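You operate a simulated robot arm through the tools that you are given. There is no shell and no other tool. Be economical: measure what you need, move in short steps, check, and stop when the job is done.

The job below is to be done with a simulated two-armed robot. You get a single attempt, and the scene is never put back.

JOB
Take the filter cloth from the top of the packing table and lay it out flat on the top of the trial bench.

It is judged by the outcome, as a careful person would: the job done as asked, and still so three seconds after it is handed in. It fails if anything else is knocked over, pushed out of place, dropped, spilled or broken. Flat cloth is picked up by pressing the open fingertips on it (5 to 10 N) and closing them slowly along it; thin cloth reads only 2 to 8 mm in the jaws.

ROBOT AND FRAMES
Two 7-joint arms with two-finger parallel grippers on one trunk, on a base that drives. Base frame: it is fixed to the floor where the robot stands at the start and does not move with it; the origin is under the middle of the robot, x ahead of it, y to its left, z up. Readings come in mm, degrees, newtons and seconds.
The left shoulder is at the start at [70, 163, 1070], the right one opposite. Places, roughly: top of the trial bench [-500, -2100, 800]. Payload 3.43 kg a hand.
The tool frame of a hand sits at the grasp point between the pads (the TCP): z along the fingers, y along the line on which they close. The tips reach 34 mm beyond it. Largest opening 128 mm; finger width 24, thickness 12; the body of the gripper, 48 by 130 mm, starts 96 mm behind the TCP.
Orientation is that of the tool frame in the base frame, as a unit quaternion [x, y, z, w]. With the fingers straight down and closing along the base's y, the tool's x points along the base's -x, its y along +y and its z along -z.

CONTROLS
- The arms move only by the tool play_rows. It takes "left_commands", "right_commands" or both (then of equal length, played together; a hand with none holds still); each is a list of rows, each an object of numbers (a shift or turn left out is 0, a gripper value left out holds the last): "tx", "ty", "tz": the shift along the tool's x, y, z in mm; "wx", "wy", "wz": the turn, a rotation vector about the tool's x, y, z in degrees. In form: [{"tx": .., "ty": .., "tz": .., "wx": .., "wy": .., "wz": ..}, ...]. A call has 1 to 20 rows; each row is the pose to reach, as a shift and turn from the pose commanded when the call began, along the tool's axes at that moment. "left_fingers" and "right_fingers" are, for a hand that has rows, the finger opening in mm, from 0 to 128, set as the call begins (left out, the last holds). A row lasts 0.2 s, in which the tool goes at most 50 mm and 8.6 degrees; a call with a longer step from one row to the next is refused whole, and so is a gripper value outside its range. Where a pose cannot be reached the arm comes as near as it can. A force on the tool above 40 N (or 10 N above the force at the start of the call, whichever is more), or a blocked arm, ends the call early, and 0.2 s more pass. The fingers move at their own pace (about 153 mm/s each) and stop on an object; they squeeze with about 22 N. The grip force told is the motor's: it shows also when the fingers shut on nothing. Time passes only in rows, and 0.2 s behind the last, so rows that repeat a pose let the fingers close. It gives the time, the measured TCP pose, the force on the tool (base axes), the opening and the grip force at its end, in the units of the frame above (readings bear some noise).
- Cameras (640 x 400 px; columns grow to the right, rows downward): "scene" is now at [147, 24.5, 1301.1]; the picture's right is [0.15, -0.99, 0.00], its down [-0.60, -0.09, -0.79] and it looks along [0.79, 0.12, -0.61] (base axes); focal length 266 px, centre (320, 200). "left" rides on the left gripper at [76, 11, -160] in its tool frame; the picture's right is [-0.15, 0.99, 0.00], its down [-0.88, -0.13, -0.46] and it looks along [-0.45, -0.07, 0.89] (tool axes); focal length 234 px, centre (320, 200). "right" rides on the right gripper at [76, -11, -160] in its tool frame; the picture's right is [0.15, 0.99, 0.00], its down [-0.88, 0.13, -0.46] and it looks along [-0.45, 0.07, 0.89] (tool axes); focal length 234 px, centre (320, 200). There is no depth. A picture from a camera that has moved, and an enlarged one, comes with that camera's place and axes in the base frame and with its lens. The place of the scene camera against the robot may be out by one fixed shift of up to 25 mm in any direction.
- snapshot(camera): a new picture of that camera. It takes no simulated time.
- raise_lower(by): slides the trunk up (or, below 0, down) by that many mm; the arms and the scene camera ride with it, the base frame stays. It gives what a move gives, with no picture.
- drive_base(legs): drives the robot by 1 to 6 legs, each [ahead, left, turn to the left] in mm, mm and degrees, along the robot's own axes; the way and the turn of a leg run together, so that a leg with both is an arc; at most 1500 mm and 180 degrees a leg. The arms and the cameras ride along, it lands a little off, and it stops where it bumps. It gives what a move gives.
- aim_head(pan, tilt): turns the head with the scene camera to pan (to the left, within 86 degrees either way) and tilt (down, from -29 to 69), counted from straight ahead of the robot. It gives what a move gives.
- inspect(camera, box): a new picture of the part [left, top, right, bottom] of that camera's present view, enlarged. It takes no simulated time.
- sign_off(): hands the job in; it is judged then, once.

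Go step by step. Nothing tells you exact positions but the pictures and the camera data: compare them with the known pose of the tool, close in by small moves and look again before you grip or let go. The budget is 120 turns and 88 pictures, counting those below and the enlarged ones. Unless the task says otherwise, let go and move clear before handing in, and close with one line.

The tools are called after "Call:" as a command line: name --argument value ..., lists and objects as JSON in quotes. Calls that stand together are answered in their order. play_rows: Moves the arms, as the interface text tells. Its arguments: {"type":"object","properties":{"left_commands":{"type":"array","items":{"type":"object","properties":{"tx":{"type":"number"},"ty":{"type":"number"},"tz":{"type":"number"},"wx":{"type":"number"},"wy":{"type":"number"},"wz":{"type":"number"}}}},"left_fingers":{"type":"number"},"right_commands":{"type":"array","items":{"type":"object","properties":{"tx":{"type":"number"},"ty":{"type":"number"},"tz":{"type":"number"},"wx":{"type":"number"},"wy":{"type":"number"},"wz":{"type":"number"}}}},"right_fingers":{"type":"number"}},"required":[]} The other tools are called the same way: raise_lower (by) slides the trunk up or down; drive_base (legs) drives the base; aim_head (pan, tilt) turns the head that bears the scene camera; snapshot (camera) takes a picture; inspect (camera, box) takes an enlarged picture of a part of a camera's view; sign_off () hands the job in.

At the start:

```text
time_s: 0.0
left_tcp_pos: [623.1, 261.4, 1083.4]
left_tool_rot: [-0.001, 1.0, -0.001, 0.0]
left_force: [-0.2, 0.5, 1.5]
left_width: 128.0
left_gripper_force: 0.1
right_tcp_pos: [676.1, -235.7, 1089.1]
right_tool_rot: [0.0, 1.0, 0.0, 0.0]
right_force: [0.4, 0.4, 1.0]
right_width: 127.9
right_gripper_force: 0.0
trunk travel left (down, up): [-550.0, 390.0]
robot x, y, heading: [-0.6, 0.1, -0.3]
head pan, tilt: [8.5, 37.4]
```

scene: 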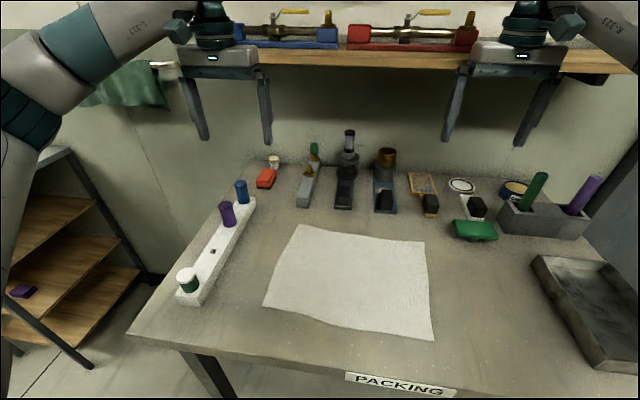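
right: 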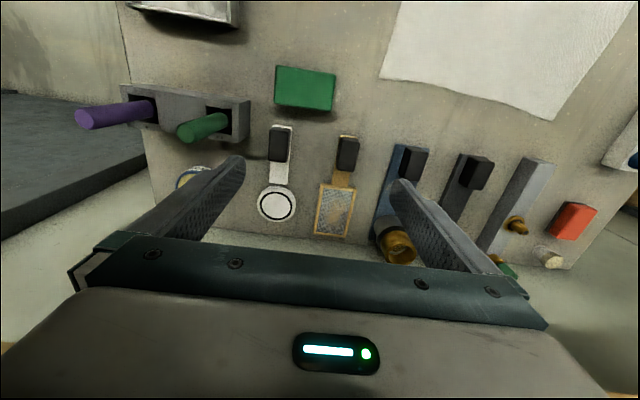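
left: 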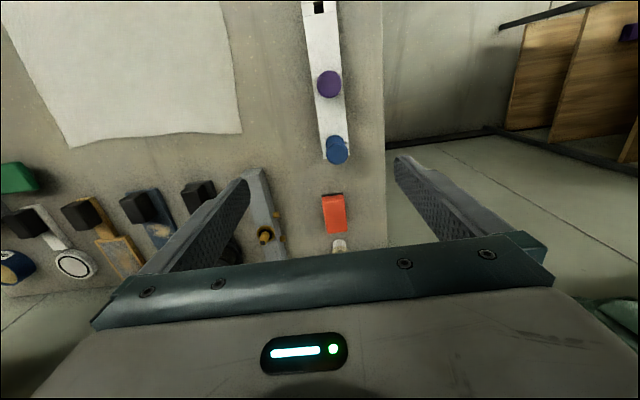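

The white cloth lies on the packing table, with corners at roughly (675,160), (668,-168), (409,-146) and (429,183). Before lifting it I'll look toward the trial bench, behind and to the right.

Call:
aim_head --pan -84 --tilt 20

Call:
snapshot --camera "scene"

```text
time_s: 1.7
left_tcp_pos: [622.6, 262.0, 1084.0]
left_tool_rot: [0.0, 1.0, 0.0, 0.0]
left_force: [-0.1, -1.3, 0.0]
left_width: 128.0
left_gripper_force: 0.1
right_tcp_pos: [677.0, -234.1, 1089.7]
right_tool_rot: [0.0, 1.0, 0.0, 0.0]
right_force: [-0.2, 0.3, -0.1]
right_width: 127.7
right_gripper_force: 0.0
trunk travel left (down, up): [-550.0, 390.0]
robot x, y, heading: [-1.9, -1.7, 0.2]
head pan, tilt: [-84.0, 20.0]
```

```text
84 pictures are left
camera scene: at [71.1, -80.9, 1328.7], right [-0.99, -0.11, 0.0], down [-0.04, 0.34, -0.94], along [0.1, -0.93, -0.34], focal length 266 px, centre (320, 200)
```

scene: 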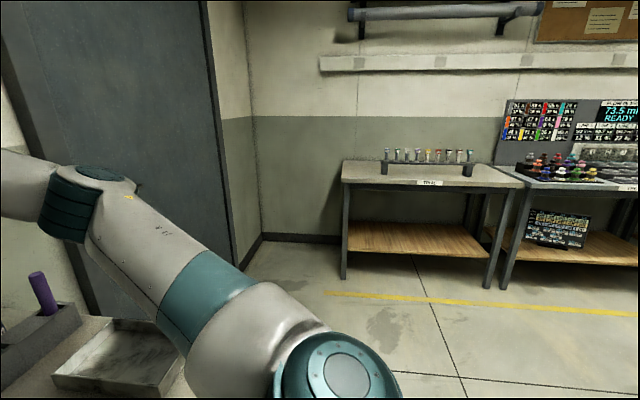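

The bench labelled "TR…" stands against the -y wall, with a rack of vials at its back. I'll enlarge it to check its free area.

Call:
inspect --camera "scene" --box '[320, 130, 540, 270]'

Call:
aim_head --pan 0 --tilt 45

Call:
snapshot --camera "scene"

```text
2.86 times, centred on (430, 200) of scene
camera zoom: at [71.1, -80.9, 1328.7], right [-0.99, -0.11, 0.0], down [-0.04, 0.34, -0.94], along [0.1, -0.93, -0.34], focal length 759 px, centre (6, 200)
```

zoom: 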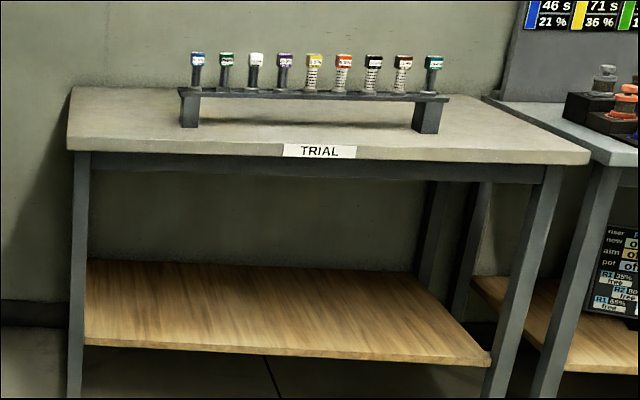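

```text
time_s: 3.3
left_tcp_pos: [622.8, 261.3, 1083.6]
left_tool_rot: [0.0, 1.0, 0.0, 0.001]
left_force: [0.1, 0.3, -0.1]
left_width: 127.9
left_gripper_force: 0.1
right_tcp_pos: [676.2, -235.3, 1089.2]
right_tool_rot: [0.0, 1.0, 0.0, 0.0]
right_force: [0.6, -0.6, 0.1]
right_width: 128.0
right_gripper_force: 0.2
trunk travel left (down, up): [-550.0, 390.0]
robot x, y, heading: [-2.5, 0.8, -0.0]
head pan, tilt: [0.0, 45.0]
```

```text
82 pictures are left
camera scene: at [142.6, 11.7, 1290.1], right [0.0, -1.0, 0.0], down [-0.71, 0.0, -0.71], along [0.71, 0.0, -0.71], focal length 266 px, centre (320, 200)
```

scene: 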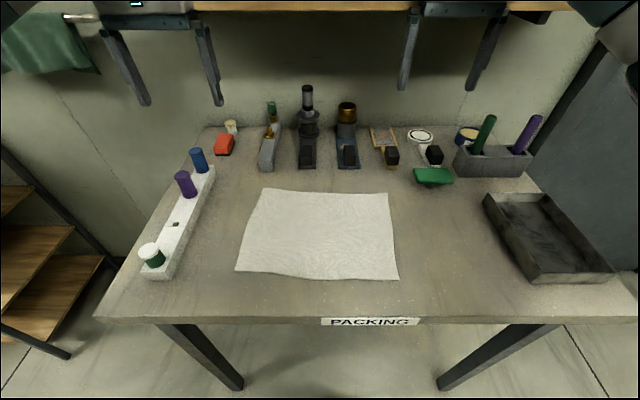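

The trial bench has a vial rack along its middle and free space at its left (+x) end. I'll grip the cloth by its near long edge, one hand near each corner, so first I bring both hands above those corners.

Call:
play_rows --left_commands '[{"tx": 25, "ty": -15}, {"tx": 51, "ty": -30}, {"tx": 76, "ty": -45}, {"tx": 102, "ty": -61}, {"tx": 127, "ty": -76}, {"tx": 153, "ty": -91}, {"tx": 178, "ty": -106}, {"tx": 178, "ty": -106, "tz": 40}, {"tx": 178, "ty": -106, "tz": 80}, {"tx": 178, "ty": -106, "tz": 120}, {"tx": 178, "ty": -106, "tz": 134}, {"tx": 178, "ty": -106, "tz": 134}]' --right_commands '[{"tx": 35, "ty": 16}, {"tx": 71, "ty": 32}, {"tx": 106, "ty": 48}, {"tx": 142, "ty": 65}, {"tx": 177, "ty": 81}, {"tx": 213, "ty": 97}, {"tx": 248, "ty": 113}, {"tx": 248, "ty": 113, "tz": 40}, {"tx": 248, "ty": 113, "tz": 80}, {"tx": 248, "ty": 113, "tz": 120}, {"tx": 248, "ty": 113, "tz": 139}, {"tx": 248, "ty": 113, "tz": 139}]' --left_fingers 50 --right_fingers 50

Call:
snapshot --camera "left"

Call:
snapshot --camera "right"

Call:
snapshot --camera "scene"

```text
time_s: 5.9
left_tcp_pos: [445.2, 156.2, 950.9]
left_tool_rot: [0.0, 1.0, 0.0, 0.0]
left_force: [0.3, -0.1, -0.6]
left_width: 50.1
left_gripper_force: 0.0
right_tcp_pos: [427.0, -122.6, 950.7]
right_tool_rot: [0.0, 1.0, -0.001, 0.001]
right_force: [-1.3, -0.2, 0.6]
right_width: 50.0
right_gripper_force: 0.0
trunk travel left (down, up): [-550.0, 390.0]
robot x, y, heading: [1.7, -1.5, -0.2]
head pan, tilt: [0.0, 45.0]
```

```text
81 pictures are left
camera left: at [369.9, 167.0, 1110.6], right [0.15, 0.99, 0.0], down [0.88, -0.13, 0.46], along [0.45, -0.07, -0.89], focal length 234 px, centre (320, 200)
```

left: 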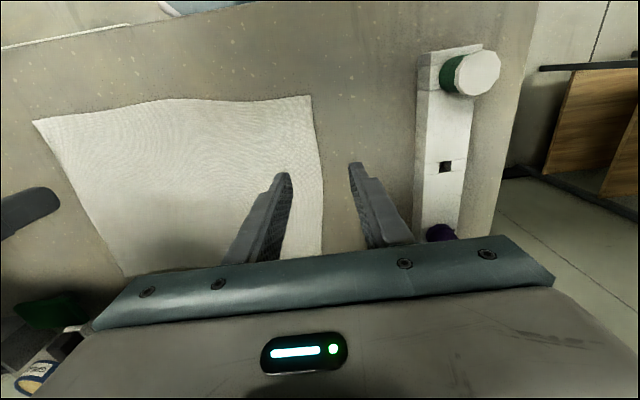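

```text
80 pictures are left
camera right: at [351.4, -133.2, 1111.5], right [-0.15, 0.99, 0.0], down [0.88, 0.13, 0.46], along [0.45, 0.07, -0.89], focal length 234 px, centre (320, 200)
```

right: 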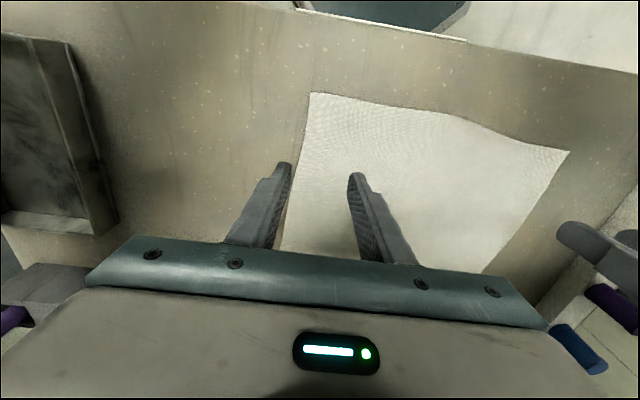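

```text
79 pictures are left
camera scene: at [142.4, 11.8, 1290.1], right [0.0, -1.0, 0.0], down [-0.71, 0.0, -0.71], along [0.71, 0.0, -0.71], focal length 266 px, centre (320, 200)
```

scene: 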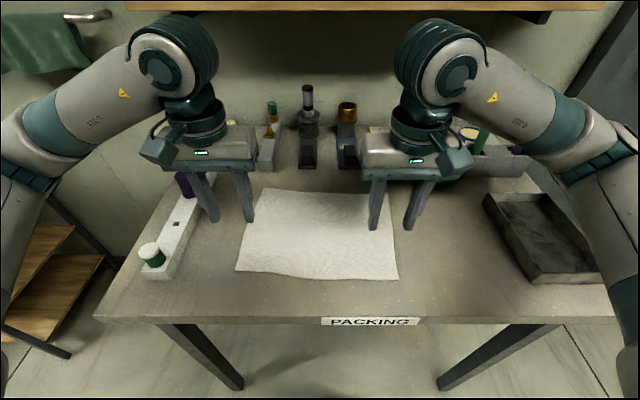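

The two hand cameras agree that the near corners are at about (383,155) and (365,-142), with the surface perhaps near z≈850. That is close to the reach limit, so I'll back the base up a little before placing the hands.

Call:
drive_base --legs '[[-90, 0, 0]]'

Call:
snapshot --camera "left"

Call:
snapshot --camera "right"

```text
time_s: 7.0
left_tcp_pos: [355.8, 156.1, 951.8]
left_tool_rot: [-0.001, 1.0, 0.001, -0.001]
left_force: [-1.2, 0.2, 0.9]
left_width: 50.1
left_gripper_force: 0.1
right_tcp_pos: [337.2, -121.3, 951.1]
right_tool_rot: [0.002, 1.0, 0.0, 0.0]
right_force: [0.5, 1.2, 0.0]
right_width: 50.0
right_gripper_force: 0.1
trunk travel left (down, up): [-550.0, 390.0]
robot x, y, heading: [-89.7, 2.5, -0.0]
head pan, tilt: [0.0, 45.0]
```

```text
78 pictures are left
camera left: at [279.1, 166.6, 1111.1], right [0.15, 0.99, 0.0], down [0.88, -0.13, 0.46], along [0.45, -0.07, -0.89], focal length 234 px, centre (320, 200)
```

left: 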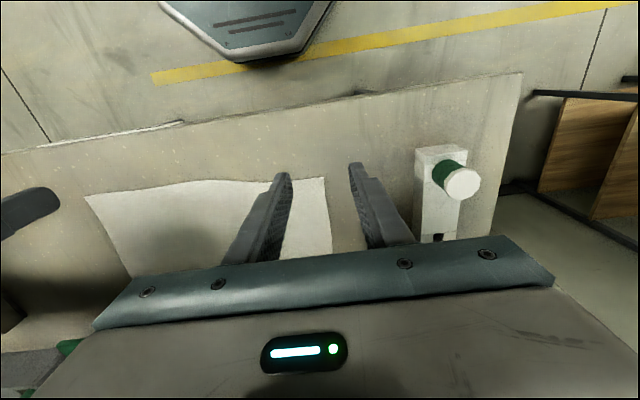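

```text
77 pictures are left
camera right: at [260.4, -133.5, 1112.0], right [-0.15, 0.99, 0.0], down [0.88, 0.13, 0.46], along [0.45, 0.07, -0.89], focal length 234 px, centre (320, 200)
```

right: 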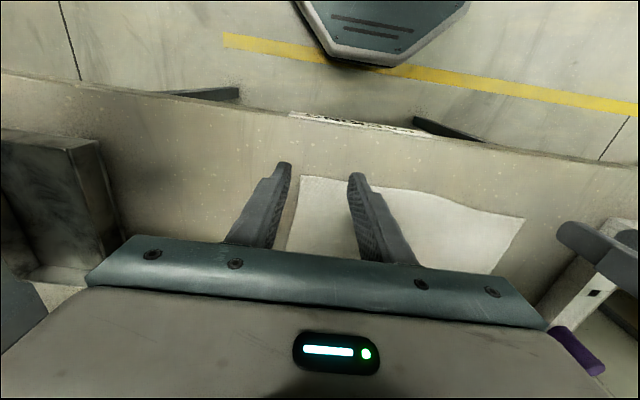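

The surface works out to z≈847 and the corners to (384,154) and (367,-141). I'll move over the grip points with a 30 mm opening and come down to just above the cloth.

Call:
play_rows --left_commands '[{"tx": -26, "ty": -17}, {"tx": -52, "ty": -34}, {"tx": -52, "ty": -34, "tz": 23}, {"tx": -52, "ty": -34, "tz": 46}, {"tx": -52, "ty": -34, "tz": 46}]' --right_commands '[{"tx": -26, "ty": 6}, {"tx": -53, "ty": 12}, {"tx": -53, "ty": 12, "tz": 23}, {"tx": -53, "ty": 12, "tz": 46}, {"tx": -53, "ty": 12, "tz": 46}]' --left_fingers 30 --right_fingers 30

Call:
snapshot --camera "left"

Call:
snapshot --camera "right"

```text
time_s: 8.2
left_tcp_pos: [408.8, 121.5, 904.8]
left_tool_rot: [0.0, 1.0, 0.0, 0.0]
left_force: [0.0, 0.2, -0.3]
left_width: 30.0
left_gripper_force: 0.1
right_tcp_pos: [392.8, -109.3, 904.7]
right_tool_rot: [-0.001, 1.0, 0.0, 0.0]
right_force: [-0.2, 1.5, 0.1]
right_width: 30.1
right_gripper_force: 0.0
trunk travel left (down, up): [-550.0, 390.0]
robot x, y, heading: [-87.9, -2.6, -0.0]
head pan, tilt: [0.0, 45.0]
```

```text
76 pictures are left
camera left: at [332.8, 132.6, 1064.5], right [0.15, 0.99, 0.0], down [0.88, -0.13, 0.46], along [0.45, -0.07, -0.89], focal length 234 px, centre (320, 200)
```

left: 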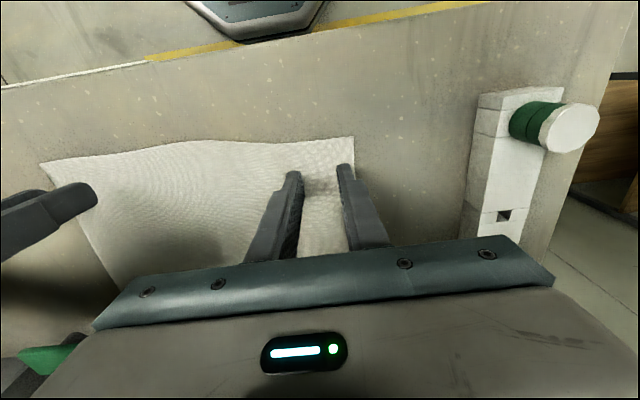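

```text
75 pictures are left
camera right: at [315.5, -121.8, 1064.5], right [-0.15, 0.99, 0.0], down [0.88, 0.13, 0.46], along [0.45, 0.07, -0.89], focal length 234 px, centre (320, 200)
```

right: 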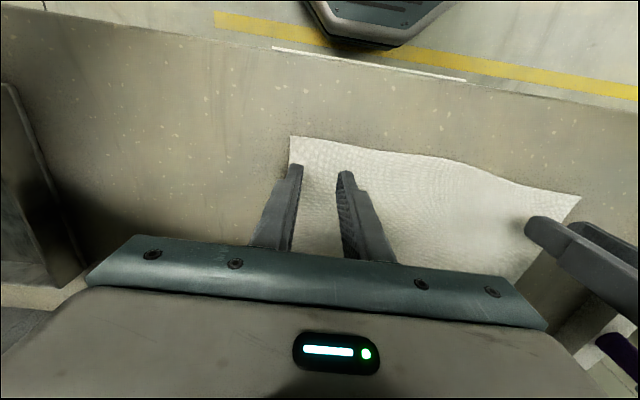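

Both hands sit inside the corners as planned. I'll lower gently toward contact while watching the force.

Call:
play_rows --left_commands '[{"tz": 6}, {"tz": 12}, {"tz": 17}, {"tz": 20}, {"tz": 20}]' --right_commands '[{"tz": 6}, {"tz": 12}, {"tz": 17}, {"tz": 20}, {"tz": 20}]'

Call:
play_rows --left_commands '[{"tz": 1}, {"tz": 2}, {"tz": 3}, {"tz": 3}]' --right_commands '[{"tz": 1}, {"tz": 2}, {"tz": 3}, {"tz": 3}]'

Call:
snapshot --camera "left"

```text
time_s: 9.4
left_tcp_pos: [407.0, 122.3, 886.0]
left_tool_rot: [0.0, 1.0, 0.0, 0.0]
left_force: [-0.3, -0.4, 0.7]
left_width: 30.0
left_gripper_force: 0.0
right_tcp_pos: [391.7, -110.2, 886.4]
right_tool_rot: [0.001, 1.0, 0.0, 0.0]
right_force: [1.7, -0.2, 5.5]
right_width: 30.0
right_gripper_force: 0.1
trunk travel left (down, up): [-550.0, 390.0]
robot x, y, heading: [-90.2, 3.4, -0.0]
head pan, tilt: [0.0, 45.0]
```

```text
time_s: 10.4
left_tcp_pos: [407.2, 121.5, 885.3]
left_tool_rot: [0.0, 1.0, -0.001, 0.002]
left_force: [5.3, 1.5, 22.6]
left_width: 30.3
left_gripper_force: 0.2
right_tcp_pos: [390.9, -109.3, 884.5]
right_tool_rot: [0.001, 1.0, 0.001, 0.003]
right_force: [7.8, -1.6, 31.8]
right_width: 30.0
right_gripper_force: 0.2
trunk travel left (down, up): [-550.0, 390.0]
robot x, y, heading: [-87.5, -1.4, 0.1]
head pan, tilt: [0.0, 45.0]
```

```text
74 pictures are left
camera left: at [330.3, 132.9, 1044.7], right [0.15, 0.99, 0.0], down [0.88, -0.13, 0.46], along [0.45, -0.07, -0.89], focal length 234 px, centre (320, 200)
```

left: 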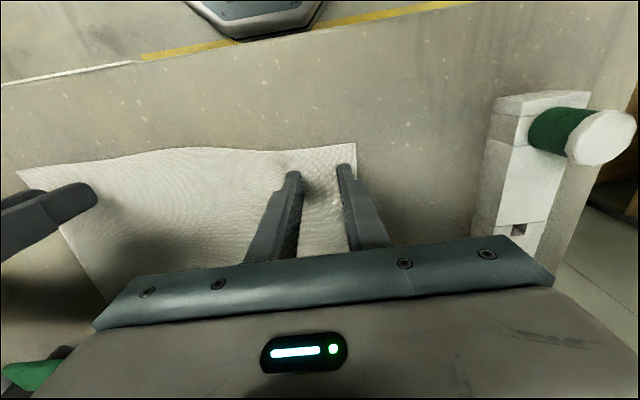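

Contact is made with the surface at z≈851, but I'm pressing too hard. I'll ease off to about 7 N.

Call:
play_rows --left_commands '[{"tz": -0.8}, {"tz": -1.7}, {"tz": -1.7}]' --right_commands '[{"tz": -1.3}, {"tz": -2.6}, {"tz": -2.6}]'

```text
time_s: 11.2
left_tcp_pos: [406.3, 121.5, 884.7]
left_tool_rot: [0.0, 1.0, 0.001, 0.001]
left_force: [4.5, -1.0, 23.4]
left_width: 29.9
left_gripper_force: 0.0
right_tcp_pos: [388.2, -110.1, 884.8]
right_tool_rot: [0.0, 1.0, 0.0, 0.002]
right_force: [5.1, 1.2, 21.5]
right_width: 30.0
right_gripper_force: 0.0
trunk travel left (down, up): [-550.0, 390.0]
robot x, y, heading: [-90.8, 1.7, 0.0]
head pan, tilt: [0.0, 45.0]
```

Call:
play_rows --left_commands '[{"tz": -1}, {"tz": -1.5}, {"tz": -1.5}, {"tz": -1.5}]' --right_commands '[{"tz": -1}, {"tz": -1.3}, {"tz": -1.3}, {"tz": -1.3}]'

```text
time_s: 12.2
left_tcp_pos: [407.1, 120.2, 886.0]
left_tool_rot: [0.001, 1.0, 0.001, 0.0]
left_force: [1.5, -0.3, 11.3]
left_width: 29.9
left_gripper_force: 0.1
right_tcp_pos: [388.4, -109.8, 886.8]
right_tool_rot: [0.001, 1.0, 0.0, -0.001]
right_force: [-0.4, 0.2, 1.4]
right_width: 30.0
right_gripper_force: 0.0
trunk travel left (down, up): [-550.0, 390.0]
robot x, y, heading: [-91.4, -2.0, 0.1]
head pan, tilt: [0.0, 45.0]
```

Call:
play_rows --left_commands '[{"tz": -0.3}, {"tz": -0.3}]' --right_commands '[{"tz": 0.6}, {"tz": 0.6}]'

Call:
play_rows --left_commands '[{"tz": 0}, {"tz": 0}]' --right_commands '[{"tz": 0}, {"tz": 0}]' --left_fingers 25 --right_fingers 25

```text
time_s: 12.8
left_tcp_pos: [407.4, 121.4, 885.5]
left_tool_rot: [0.0, 1.0, 0.0, 0.0]
left_force: [-2.0, 0.6, 4.5]
left_width: 30.0
left_gripper_force: 0.4
right_tcp_pos: [390.8, -108.5, 886.2]
right_tool_rot: [0.001, 1.0, 0.0, 0.0]
right_force: [-0.5, -1.3, 4.5]
right_width: 30.1
right_gripper_force: 0.4
trunk travel left (down, up): [-550.0, 390.0]
robot x, y, heading: [-90.2, 2.2, -0.0]
head pan, tilt: [0.0, 45.0]
```

```text
time_s: 13.4
left_tcp_pos: [407.5, 120.3, 885.6]
left_tool_rot: [-0.001, 1.0, 0.001, 0.0]
left_force: [0.2, -0.5, 1.4]
left_width: 24.5
left_gripper_force: 0.1
right_tcp_pos: [389.4, -109.2, 886.6]
right_tool_rot: [0.0, 1.0, 0.0, 0.0]
right_force: [-1.3, 0.3, 5.8]
right_width: 24.2
right_gripper_force: 0.1
trunk travel left (down, up): [-550.0, 390.0]
robot x, y, heading: [-93.5, 0.6, -0.0]
head pan, tilt: [0.0, 45.0]
```

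Call:
play_rows --left_commands '[{"tz": 0.8}, {"tz": 0.8}, {"tz": 0.8}]' --right_commands '[{"tz": 0.3}, {"tz": 0.3}, {"tz": 0.3}]' --left_fingers 30 --right_fingers 30

```text
time_s: 14.2
left_tcp_pos: [407.5, 120.8, 884.7]
left_tool_rot: [0.0, 1.0, 0.0, 0.0]
left_force: [0.4, 0.9, 7.8]
left_width: 30.5
left_gripper_force: 0.1
right_tcp_pos: [389.7, -109.0, 885.2]
right_tool_rot: [0.0, 1.0, 0.001, 0.0]
right_force: [1.2, 1.5, 4.5]
right_width: 29.0
right_gripper_force: 0.0
trunk travel left (down, up): [-550.0, 390.0]
robot x, y, heading: [-89.0, 0.2, -0.1]
head pan, tilt: [0.0, 45.0]
```

Call:
play_rows --left_commands '[{"tz": 0}]' --right_commands '[{"tz": 0.3}]' --left_fingers 24 --right_fingers 24

Call:
play_rows --left_commands '[{"tz": 0}]' --right_commands '[{"tz": 0}]' --left_fingers 18 --right_fingers 18

Call:
play_rows --left_commands '[{"tz": 0}]' --right_commands '[{"tz": 0}]' --left_fingers 12 --right_fingers 12

Call:
snapshot --camera "left"

Call:
snapshot --camera "right"

```text
time_s: 14.6
left_tcp_pos: [407.7, 120.2, 885.5]
left_tool_rot: [0.001, 1.0, 0.001, 0.001]
left_force: [0.6, -0.8, 6.2]
left_width: 23.3
left_gripper_force: 0.1
right_tcp_pos: [390.3, -109.4, 884.8]
right_tool_rot: [0.0, 1.0, 0.0, 0.0]
right_force: [-1.1, 2.1, 4.7]
right_width: 23.2
right_gripper_force: 0.0
trunk travel left (down, up): [-550.0, 390.0]
robot x, y, heading: [-92.2, 2.1, -0.3]
head pan, tilt: [0.0, 45.0]
```

```text
time_s: 15.0
left_tcp_pos: [407.3, 120.9, 885.8]
left_tool_rot: [0.0, 1.0, 0.0, -0.001]
left_force: [-0.2, -1.4, 7.6]
left_width: 17.3
left_gripper_force: 0.1
right_tcp_pos: [390.6, -110.7, 884.8]
right_tool_rot: [0.001, 1.0, 0.0, 0.0]
right_force: [-0.6, 0.7, 5.6]
right_width: 17.5
right_gripper_force: 0.1
trunk travel left (down, up): [-550.0, 390.0]
robot x, y, heading: [-88.6, -2.1, -0.1]
head pan, tilt: [0.0, 45.0]
```

```text
time_s: 15.4
left_tcp_pos: [407.7, 121.4, 885.1]
left_tool_rot: [0.0, 1.0, 0.0, 0.0]
left_force: [-0.9, -1.3, 8.4]
left_width: 11.3
left_gripper_force: 0.1
right_tcp_pos: [390.5, -110.4, 885.6]
right_tool_rot: [0.001, 1.0, 0.0, 0.0]
right_force: [-0.2, 0.6, 5.6]
right_width: 11.6
right_gripper_force: 0.1
trunk travel left (down, up): [-550.0, 390.0]
robot x, y, heading: [-88.2, -2.5, 0.1]
head pan, tilt: [0.0, 45.0]
```

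```text
73 pictures are left
camera left: at [331.3, 131.9, 1045.1], right [0.15, 0.99, 0.0], down [0.88, -0.13, 0.46], along [0.45, -0.07, -0.89], focal length 234 px, centre (320, 200)
```

left: 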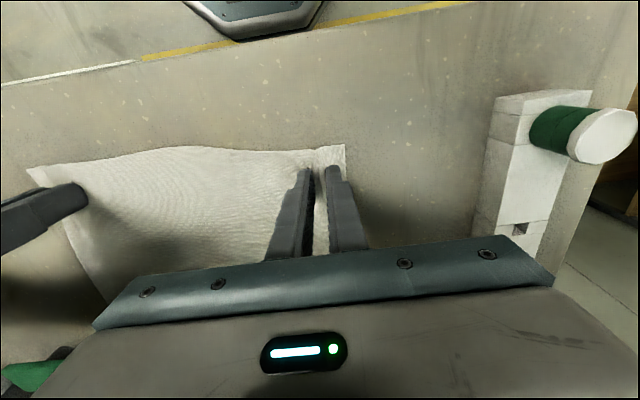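

```text
72 pictures are left
camera right: at [313.5, -121.7, 1045.8], right [-0.15, 0.99, 0.0], down [0.88, 0.13, 0.46], along [0.45, 0.07, -0.89], focal length 234 px, centre (320, 200)
```

right: 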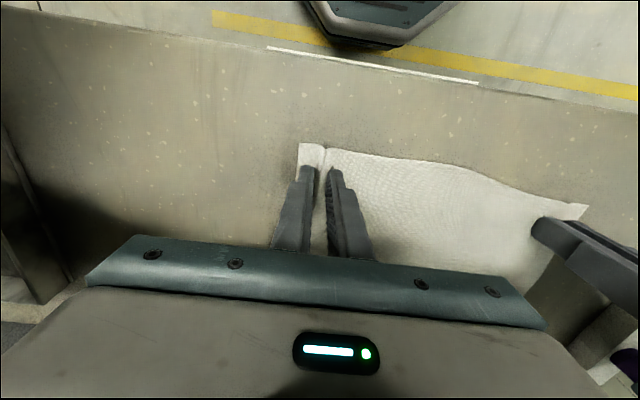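

Pleats are forming in both jaws, so I'll finish closing and then lift a little.

Call:
play_rows --left_commands '[{"tz": 0}]' --right_commands '[{"tz": 0}]' --left_fingers 6 --right_fingers 6

Call:
play_rows --left_commands '[{"tz": 0}, {"tz": 0}, {"tz": 0}]' --right_commands '[{"tz": 0}, {"tz": 0}, {"tz": 0}]' --left_fingers 0 --right_fingers 0

Call:
play_rows --left_commands '[{"tz": -10}, {"tz": -25}, {"tz": -40}, {"tz": -55}, {"tz": -55}]' --right_commands '[{"tz": -10}, {"tz": -25}, {"tz": -40}, {"tz": -55}, {"tz": -55}]'

Call:
snapshot --camera "scene"

Call:
snapshot --camera "left"

Call:
snapshot --camera "right"

```text
time_s: 15.8
left_tcp_pos: [406.6, 121.1, 886.0]
left_tool_rot: [0.001, 1.0, 0.0, 0.0]
left_force: [0.2, -3.1, 8.5]
left_width: 7.5
left_gripper_force: 1.2
right_tcp_pos: [390.4, -110.2, 885.7]
right_tool_rot: [0.0, 1.0, 0.0, 0.001]
right_force: [-0.1, 3.2, 5.3]
right_width: 8.0
right_gripper_force: 2.5
trunk travel left (down, up): [-550.0, 390.0]
robot x, y, heading: [-90.3, 1.3, -0.1]
head pan, tilt: [0.0, 45.0]
```

```text
time_s: 16.6
left_tcp_pos: [408.2, 120.2, 884.8]
left_tool_rot: [0.001, 1.0, -0.001, 0.0]
left_force: [-0.6, -14.9, 8.4]
left_width: 2.3
left_gripper_force: 21.6
right_tcp_pos: [389.8, -110.7, 886.2]
right_tool_rot: [0.001, 1.0, 0.001, 0.0]
right_force: [0.2, 14.1, 5.7]
right_width: 1.9
right_gripper_force: 21.5
trunk travel left (down, up): [-550.0, 390.0]
robot x, y, heading: [-89.0, -2.6, 0.0]
head pan, tilt: [0.0, 45.0]
```

```text
time_s: 17.8
left_tcp_pos: [407.9, 121.5, 938.8]
left_tool_rot: [-0.001, 1.0, 0.0, 0.0]
left_force: [-0.6, -16.1, 0.7]
left_width: 2.2
left_gripper_force: 22.1
right_tcp_pos: [391.3, -109.2, 939.2]
right_tool_rot: [0.0, 1.0, 0.001, 0.0]
right_force: [0.5, 17.2, -0.7]
right_width: 2.1
right_gripper_force: 22.0
trunk travel left (down, up): [-550.0, 390.0]
robot x, y, heading: [-91.4, 3.1, -0.0]
head pan, tilt: [0.0, 45.0]
```

```text
71 pictures are left
camera scene: at [52.7, 11.6, 1290.0], right [0.0, -1.0, 0.0], down [-0.71, 0.0, -0.71], along [0.71, 0.0, -0.71], focal length 266 px, centre (320, 200)
```

scene: 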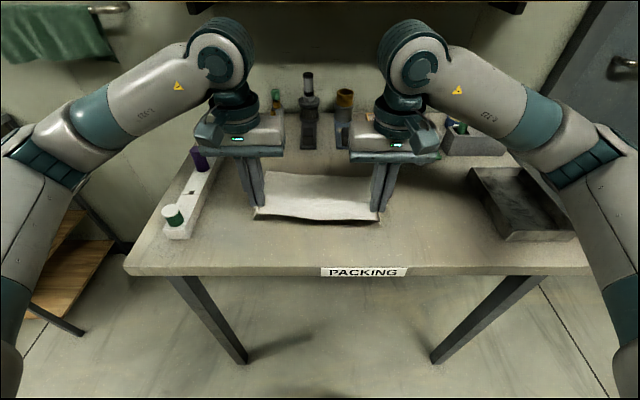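

```text
70 pictures are left
camera left: at [331.2, 132.7, 1099.1], right [0.15, 0.99, 0.0], down [0.88, -0.13, 0.46], along [0.45, -0.07, -0.89], focal length 234 px, centre (320, 200)
```

left: 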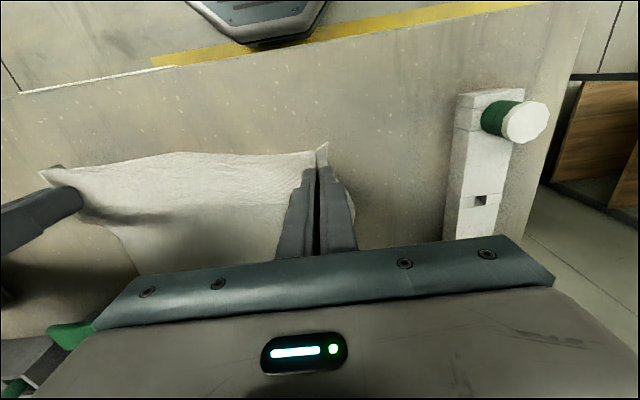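

```text
69 pictures are left
camera right: at [315.3, -121.8, 1099.8], right [-0.15, 0.99, 0.0], down [0.88, 0.13, 0.46], along [0.45, 0.07, -0.89], focal length 234 px, centre (320, 200)
```

right: 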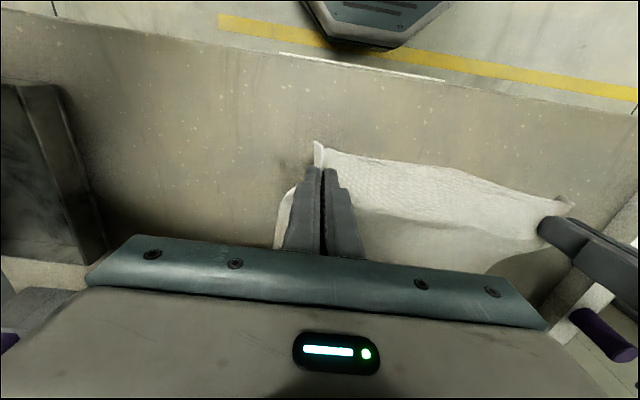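

Both pleats are held, with about 16 N of tension between the hands. I'll ease the hands together slightly and lift with the trunk.

Call:
play_rows --left_commands '[{"ty": -2}, {"ty": -4}, {"ty": -4}]' --right_commands '[{"ty": 2}, {"ty": 4}, {"ty": 4}]'

Call:
raise_lower --by 270

Call:
snapshot --camera "scene"

```text
time_s: 18.6
left_tcp_pos: [407.6, 118.7, 939.5]
left_tool_rot: [-0.001, 1.0, 0.0, -0.001]
left_force: [0.4, -4.7, 0.8]
left_width: 2.0
left_gripper_force: 22.3
right_tcp_pos: [392.0, -107.0, 938.5]
right_tool_rot: [0.001, 1.0, -0.001, 0.0]
right_force: [-0.1, 3.8, 0.9]
right_width: 2.0
right_gripper_force: 21.8
trunk travel left (down, up): [-550.0, 390.0]
robot x, y, heading: [-91.1, -0.9, 0.2]
head pan, tilt: [0.0, 45.0]
```

```text
time_s: 21.3
left_tcp_pos: [408.0, 117.9, 1209.2]
left_tool_rot: [0.0, 1.0, -0.001, 0.0]
left_force: [-0.8, -3.3, 0.5]
left_width: 2.1
left_gripper_force: 21.9
right_tcp_pos: [390.5, -106.1, 1208.8]
right_tool_rot: [0.0, 1.0, 0.0, -0.001]
right_force: [0.5, 3.6, -0.7]
right_width: 2.4
right_gripper_force: 22.0
trunk travel left (down, up): [-820.0, 120.0]
robot x, y, heading: [-91.1, -0.8, 0.0]
head pan, tilt: [0.0, 45.0]
```

```text
68 pictures are left
camera scene: at [52.6, 11.6, 1560.0], right [0.0, -1.0, 0.0], down [-0.71, 0.0, -0.71], along [0.71, 0.0, -0.71], focal length 266 px, centre (320, 200)
```

scene: 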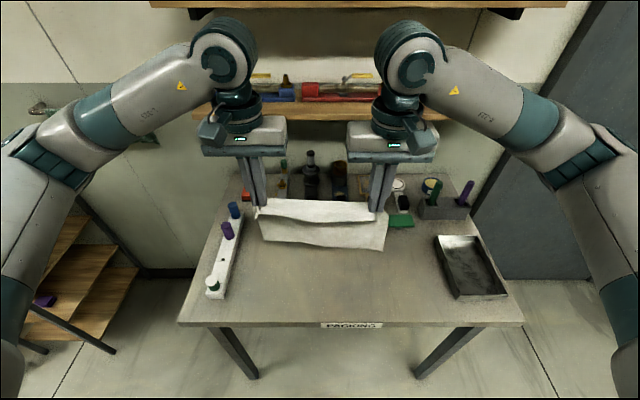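

The cloth hangs from both hands, clear of the table. I'll back away and turn right toward the bench.

Call:
drive_base --legs '[[-400, 0, 0], [0, 0, -90]]'

Call:
aim_head --pan 0 --tilt 30

Call:
snapshot --camera "scene"

```text
time_s: 27.6
left_tcp_pos: [-355.7, -494.9, 1208.5]
left_tool_rot: [0.696, 0.718, 0.0, 0.0]
left_force: [-2.5, -0.1, -0.3]
left_width: 2.1
left_gripper_force: 22.2
right_tcp_pos: [-579.5, -486.7, 1208.7]
right_tool_rot: [0.695, 0.719, 0.0, 0.0]
right_force: [2.1, 1.1, -0.2]
right_width: 2.1
right_gripper_force: 21.9
trunk travel left (down, up): [-820.0, 120.0]
robot x, y, heading: [-484.6, -0.1, -88.2]
head pan, tilt: [0.0, 45.0]
```

```text
time_s: 28.3
left_tcp_pos: [-355.0, -494.7, 1208.8]
left_tool_rot: [0.696, 0.718, -0.001, 0.0]
left_force: [-2.5, 0.7, 0.0]
left_width: 1.8
left_gripper_force: 22.3
right_tcp_pos: [-579.7, -485.4, 1208.9]
right_tool_rot: [0.696, 0.718, 0.0, 0.0]
right_force: [1.9, 0.7, 0.1]
right_width: 2.2
right_gripper_force: 21.7
trunk travel left (down, up): [-820.0, 120.0]
robot x, y, heading: [-488.6, 1.4, -88.0]
head pan, tilt: [0.0, 30.0]
```

```text
67 pictures are left
camera scene: at [-472.8, -130.0, 1582.6], right [-1.0, -0.03, 0.0], down [-0.02, 0.5, -0.87], along [0.03, -0.87, -0.5], focal length 266 px, centre (320, 200)
```

scene: 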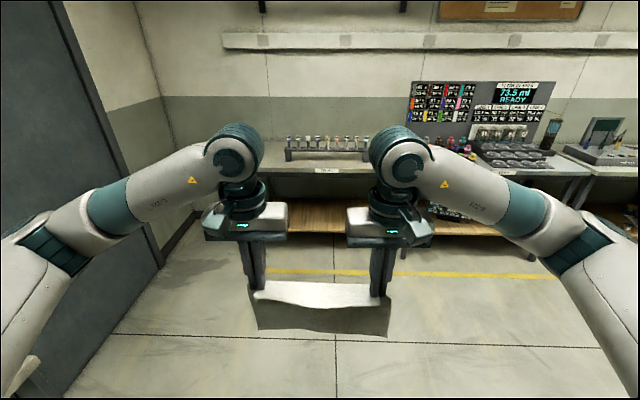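

Call:
drive_base --legs '[[700, 0, -2]]'

Call:
aim_head --pan 0 --tilt 35

Call:
snapshot --camera "scene"

```text
time_s: 32.1
left_tcp_pos: [-365.4, -1192.6, 1210.5]
left_tool_rot: [0.71, 0.704, -0.001, 0.0]
left_force: [-2.3, 0.6, -0.3]
left_width: 2.1
left_gripper_force: 22.0
right_tcp_pos: [-589.6, -1174.9, 1209.8]
right_tool_rot: [0.71, 0.704, 0.0, 0.0]
right_force: [2.8, -0.2, -0.7]
right_width: 2.0
right_gripper_force: 21.8
trunk travel left (down, up): [-820.0, 120.0]
robot x, y, heading: [-483.1, -696.2, -90.4]
head pan, tilt: [0.0, 30.0]
```

```text
time_s: 32.8
left_tcp_pos: [-365.7, -1193.8, 1209.5]
left_tool_rot: [0.709, 0.705, 0.0, 0.001]
left_force: [-2.5, 0.3, -0.6]
left_width: 2.1
left_gripper_force: 21.7
right_tcp_pos: [-588.8, -1176.9, 1208.6]
right_tool_rot: [0.71, 0.704, 0.001, 0.001]
right_force: [3.1, -0.4, 0.0]
right_width: 2.2
right_gripper_force: 22.1
trunk travel left (down, up): [-820.0, 120.0]
robot x, y, heading: [-482.0, -696.6, -90.4]
head pan, tilt: [0.0, 35.0]
```

```text
66 pictures are left
camera scene: at [-469.7, -822.2, 1574.9], right [-1.0, 0.01, 0.0], down [0.0, 0.57, -0.82], along [-0.01, -0.82, -0.57], focal length 266 px, centre (320, 200)
```

scene: 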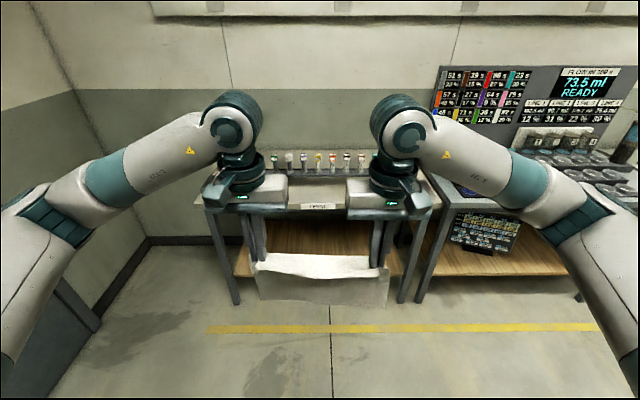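

The bench top looks to be at z≈850, spanning x≈-1040…80 and y≈-1840…-2430. The rack sits at y≈-1970 from x≈-180 to -783, so I'll aim for the free rear-left area, entering past the rack's left end. I'll drive there and look down.

Call:
drive_base --legs '[[0, 440, 0.4], [560, 0, 0]]'

Call:
aim_head --pan 0 --tilt 38

Call:
snapshot --camera "scene"

Call:
snapshot --camera "left"

Call:
snapshot --camera "right"

```text
time_s: 38.3
left_tcp_pos: [73.0, -1753.6, 1209.9]
left_tool_rot: [0.707, 0.708, 0.0, -0.001]
left_force: [-2.0, -0.6, 0.7]
left_width: 2.1
left_gripper_force: 22.0
right_tcp_pos: [-150.5, -1739.1, 1210.4]
right_tool_rot: [0.707, 0.708, 0.0, 0.0]
right_force: [1.6, -0.1, -0.4]
right_width: 1.8
right_gripper_force: 22.0
trunk travel left (down, up): [-820.0, 120.0]
robot x, y, heading: [-47.0, -1259.9, -89.9]
head pan, tilt: [0.0, 35.0]
```

```text
time_s: 38.9
left_tcp_pos: [73.2, -1755.3, 1210.2]
left_tool_rot: [0.707, 0.707, 0.0, 0.0]
left_force: [-3.2, -0.3, -0.1]
left_width: 2.2
left_gripper_force: 21.9
right_tcp_pos: [-150.2, -1738.0, 1209.9]
right_tool_rot: [0.706, 0.708, 0.001, -0.001]
right_force: [1.7, -0.3, 0.3]
right_width: 2.2
right_gripper_force: 21.7
trunk travel left (down, up): [-820.0, 120.0]
robot x, y, heading: [-45.0, -1258.0, -89.9]
head pan, tilt: [0.0, 38.0]
```

```text
65 pictures are left
camera scene: at [-33.7, -1382.5, 1570.3], right [-1.0, 0.0, 0.0], down [0.0, 0.62, -0.79], along [0.0, -0.79, -0.62], focal length 266 px, centre (320, 200)
```

scene: 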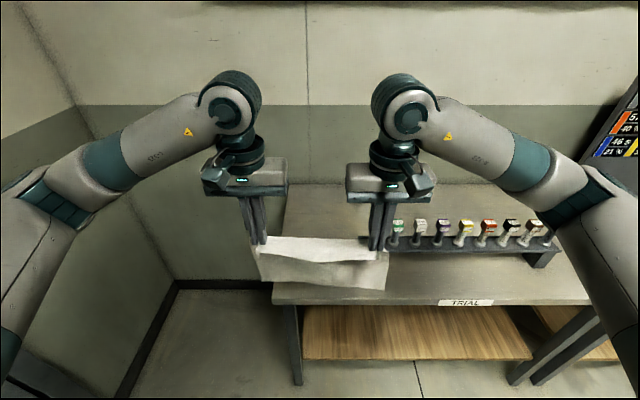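

```text
64 pictures are left
camera left: at [84.4, -1679.2, 1369.1], right [0.99, -0.15, 0.0], down [-0.13, -0.88, 0.46], along [-0.07, -0.45, -0.89], focal length 234 px, centre (320, 200)
```

left: 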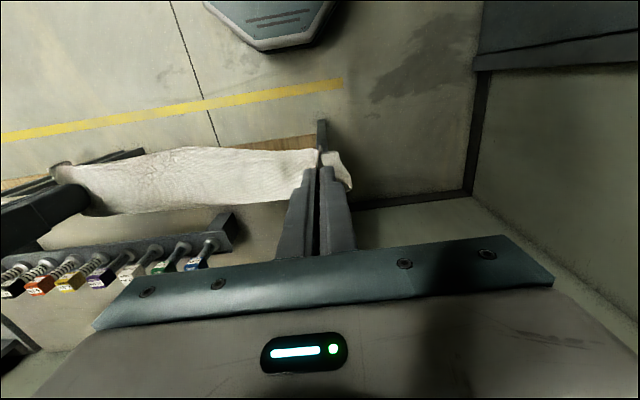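

```text
63 pictures are left
camera right: at [-162.7, -1663.5, 1369.8], right [0.99, 0.15, 0.0], down [0.13, -0.88, 0.46], along [0.07, -0.45, -0.89], focal length 234 px, centre (320, 200)
```

right: 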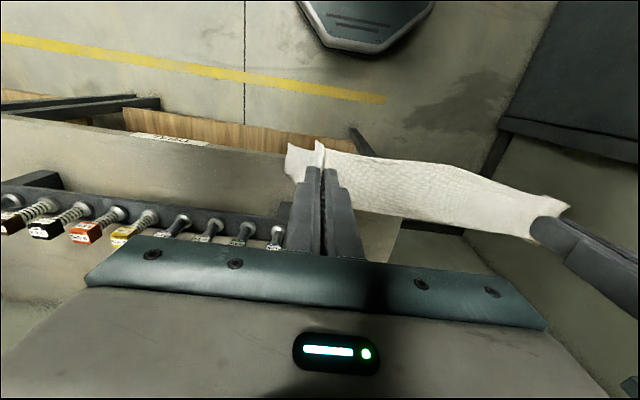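

The rack's left end is at x≈-190, with vial tops at z≈1040. The bench's left edge is at x≈105 and its back edge at y≈-2407. I'll shift left so the cloth clears the rack end, then drive in.

Call:
drive_base --legs '[[0, 45, 0], [265, 0, 0]]'

Call:
aim_head --pan 0 --tilt 45

Call:
snapshot --camera "scene"

Call:
snapshot --camera "right"

Call:
snapshot --camera "left"

```text
time_s: 41.3
left_tcp_pos: [115.1, -2016.1, 1210.5]
left_tool_rot: [0.71, 0.705, 0.0, 0.0]
left_force: [-1.8, 0.1, -0.3]
left_width: 2.2
left_gripper_force: 22.0
right_tcp_pos: [-108.6, -1998.4, 1210.3]
right_tool_rot: [0.709, 0.705, 0.0, 0.0]
right_force: [2.1, 0.2, -0.1]
right_width: 2.1
right_gripper_force: 22.0
trunk travel left (down, up): [-820.0, 120.0]
robot x, y, heading: [-1.7, -1520.1, -90.3]
head pan, tilt: [0.0, 38.0]
```

```text
time_s: 42.0
left_tcp_pos: [115.4, -2017.9, 1209.7]
left_tool_rot: [0.709, 0.706, 0.0, 0.0]
left_force: [-2.7, -0.4, 0.2]
left_width: 1.7
left_gripper_force: 22.2
right_tcp_pos: [-109.8, -2000.4, 1209.8]
right_tool_rot: [0.709, 0.706, 0.001, 0.0]
right_force: [2.5, 0.0, -0.4]
right_width: 2.1
right_gripper_force: 21.9
trunk travel left (down, up): [-820.0, 120.0]
robot x, y, heading: [-0.3, -1520.2, -90.5]
head pan, tilt: [0.0, 45.0]
```

```text
62 pictures are left
camera scene: at [9.8, -1640.7, 1560.0], right [-1.0, 0.01, 0.0], down [0.0, 0.71, -0.71], along [0.0, -0.71, -0.71], focal length 266 px, centre (320, 200)
```

scene: 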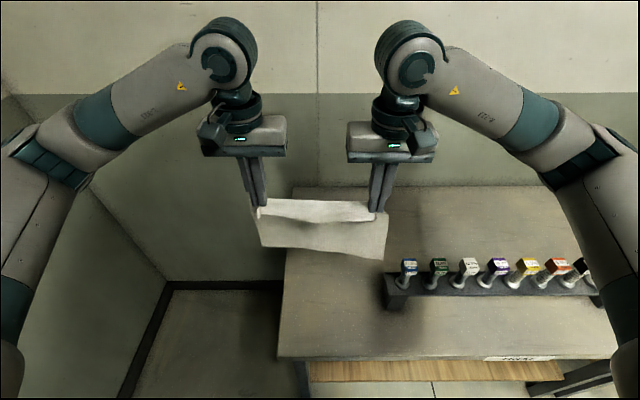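

```text
61 pictures are left
camera right: at [-121.1, -1925.7, 1369.6], right [0.99, 0.14, 0.0], down [0.12, -0.88, 0.46], along [0.06, -0.45, -0.89], focal length 234 px, centre (320, 200)
```

right: 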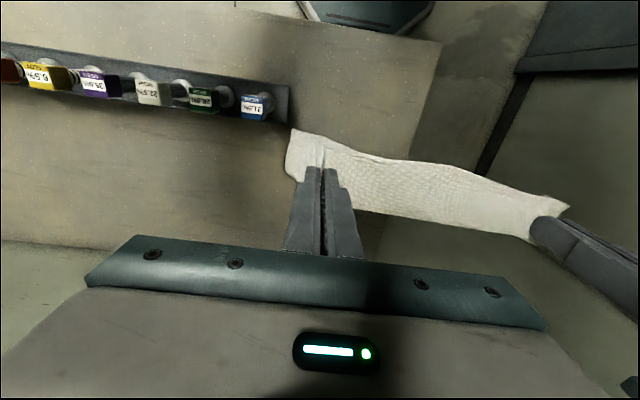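

```text
60 pictures are left
camera left: at [125.9, -1943.1, 1369.0], right [0.99, -0.15, 0.0], down [-0.14, -0.88, 0.46], along [-0.07, -0.45, -0.89], focal length 234 px, centre (320, 200)
```

left: 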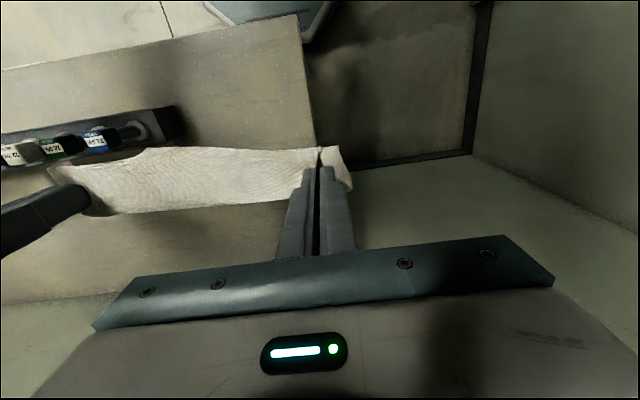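

The rack occupies y -1940…-2005 with its end at x≈-170; the bench's left edge is at x≈97 and its back edge at y≈-2427. Next I'll extend both hands forward over the rear of the bench, with the cloth still high.

Call:
play_rows --left_commands '[{"tx": -30}, {"tx": -70}, {"tx": -110}, {"tx": -150}, {"tx": -190}, {"tx": -230}, {"tx": -270}, {"tx": -300}, {"tx": -320}, {"tx": -320}, {"tx": -320}]' --right_commands '[{"tx": -30}, {"tx": -70}, {"tx": -110}, {"tx": -150}, {"tx": -190}, {"tx": -230}, {"tx": -270}, {"tx": -300}, {"tx": -326}, {"tx": -326}, {"tx": -326}]'

Call:
snapshot --camera "scene"

```text
time_s: 44.4
left_tcp_pos: [112.9, -2337.0, 1209.9]
left_tool_rot: [0.71, 0.704, 0.0, 0.0]
left_force: [-0.6, 0.6, -0.2]
left_width: 2.1
left_gripper_force: 22.1
right_tcp_pos: [-109.8, -2329.5, 1209.0]
right_tool_rot: [0.71, 0.705, 0.0, 0.0]
right_force: [1.8, -0.2, 0.0]
right_width: 2.1
right_gripper_force: 22.0
trunk travel left (down, up): [-820.0, 120.0]
robot x, y, heading: [-3.6, -1519.2, -90.4]
head pan, tilt: [0.0, 45.0]
```

```text
59 pictures are left
camera scene: at [9.7, -1640.2, 1560.0], right [-1.0, 0.01, 0.0], down [0.0, 0.71, -0.71], along [0.0, -0.71, -0.71], focal length 266 px, centre (320, 200)
```

scene: 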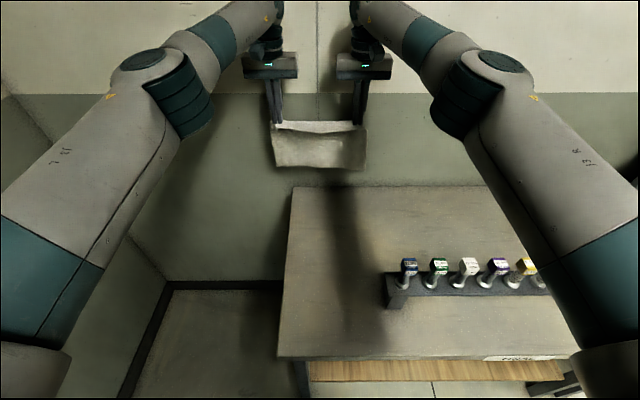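

The hands reach fine. I'll slide the base right 80 mm, so the cloth is centred behind and beside the rack end.

Call:
drive_base --legs '[[0, -82, 0.4]]'

Call:
play_rows --left_commands '[{"tz": 25}, {"tz": 50}, {"tz": 75}, {"tz": 90}, {"tz": 90}]' --right_commands '[{"tz": 25}, {"tz": 50}, {"tz": 75}, {"tz": 90}, {"tz": 90}]'

Call:
snapshot --camera "scene"

Call:
snapshot --camera "right"

Call:
snapshot --camera "left"

```text
time_s: 45.4
left_tcp_pos: [44.7, -2335.2, 1209.4]
left_tool_rot: [0.706, 0.708, -0.002, -0.002]
left_force: [-0.6, 0.9, -0.4]
left_width: 2.2
left_gripper_force: 22.0
right_tcp_pos: [-178.4, -2330.1, 1208.5]
right_tool_rot: [0.706, 0.708, -0.001, -0.001]
right_force: [2.8, -0.4, 0.2]
right_width: 2.1
right_gripper_force: 22.2
trunk travel left (down, up): [-820.0, 120.0]
robot x, y, heading: [-78.3, -1518.9, -89.6]
head pan, tilt: [0.0, 45.0]
```

```text
time_s: 46.6
left_tcp_pos: [43.5, -2335.8, 1119.0]
left_tool_rot: [0.706, 0.709, -0.001, 0.0]
left_force: [-2.4, -0.1, -1.1]
left_width: 1.9
left_gripper_force: 21.6
right_tcp_pos: [-181.7, -2328.3, 1118.9]
right_tool_rot: [0.705, 0.709, 0.0, 0.0]
right_force: [2.4, 0.5, -1.4]
right_width: 2.3
right_gripper_force: 21.9
trunk travel left (down, up): [-820.0, 120.0]
robot x, y, heading: [-82.9, -1520.1, -89.7]
head pan, tilt: [0.0, 45.0]
```

```text
58 pictures are left
camera scene: at [-69.0, -1639.8, 1560.1], right [-1.0, 0.0, 0.0], down [0.0, 0.71, -0.71], along [0.0, -0.71, -0.71], focal length 266 px, centre (320, 200)
```

scene: 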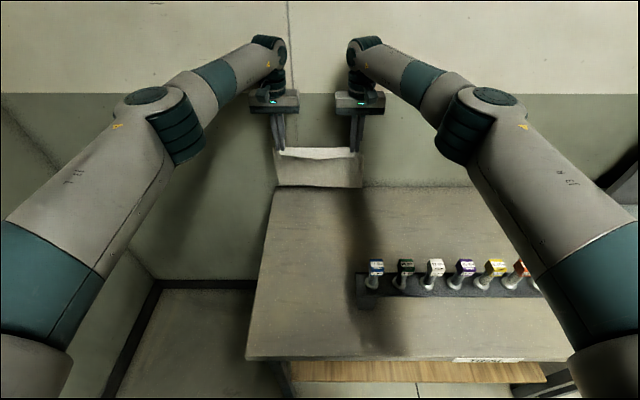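

```text
57 pictures are left
camera right: at [-194.6, -2253.4, 1279.0], right [0.99, 0.15, 0.0], down [0.13, -0.88, 0.46], along [0.07, -0.45, -0.89], focal length 234 px, centre (320, 200)
```

right: 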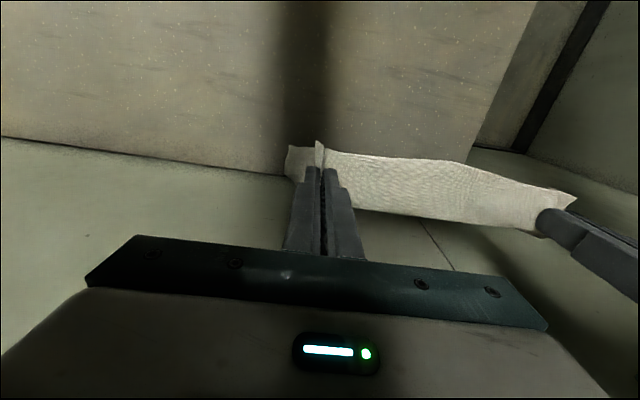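

```text
56 pictures are left
camera left: at [53.1, -2259.5, 1278.8], right [0.99, -0.14, 0.0], down [-0.13, -0.88, 0.46], along [-0.07, -0.45, -0.89], focal length 234 px, centre (320, 200)
```

left: 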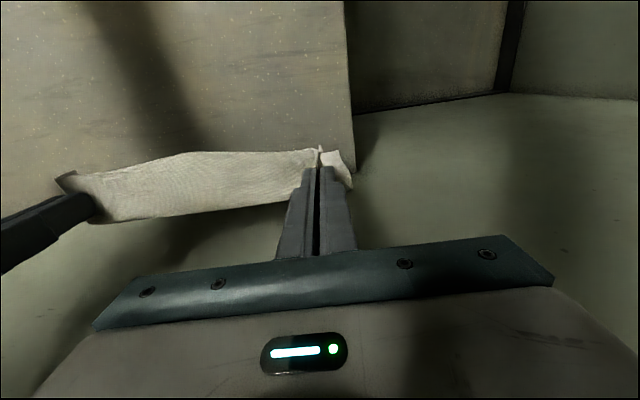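

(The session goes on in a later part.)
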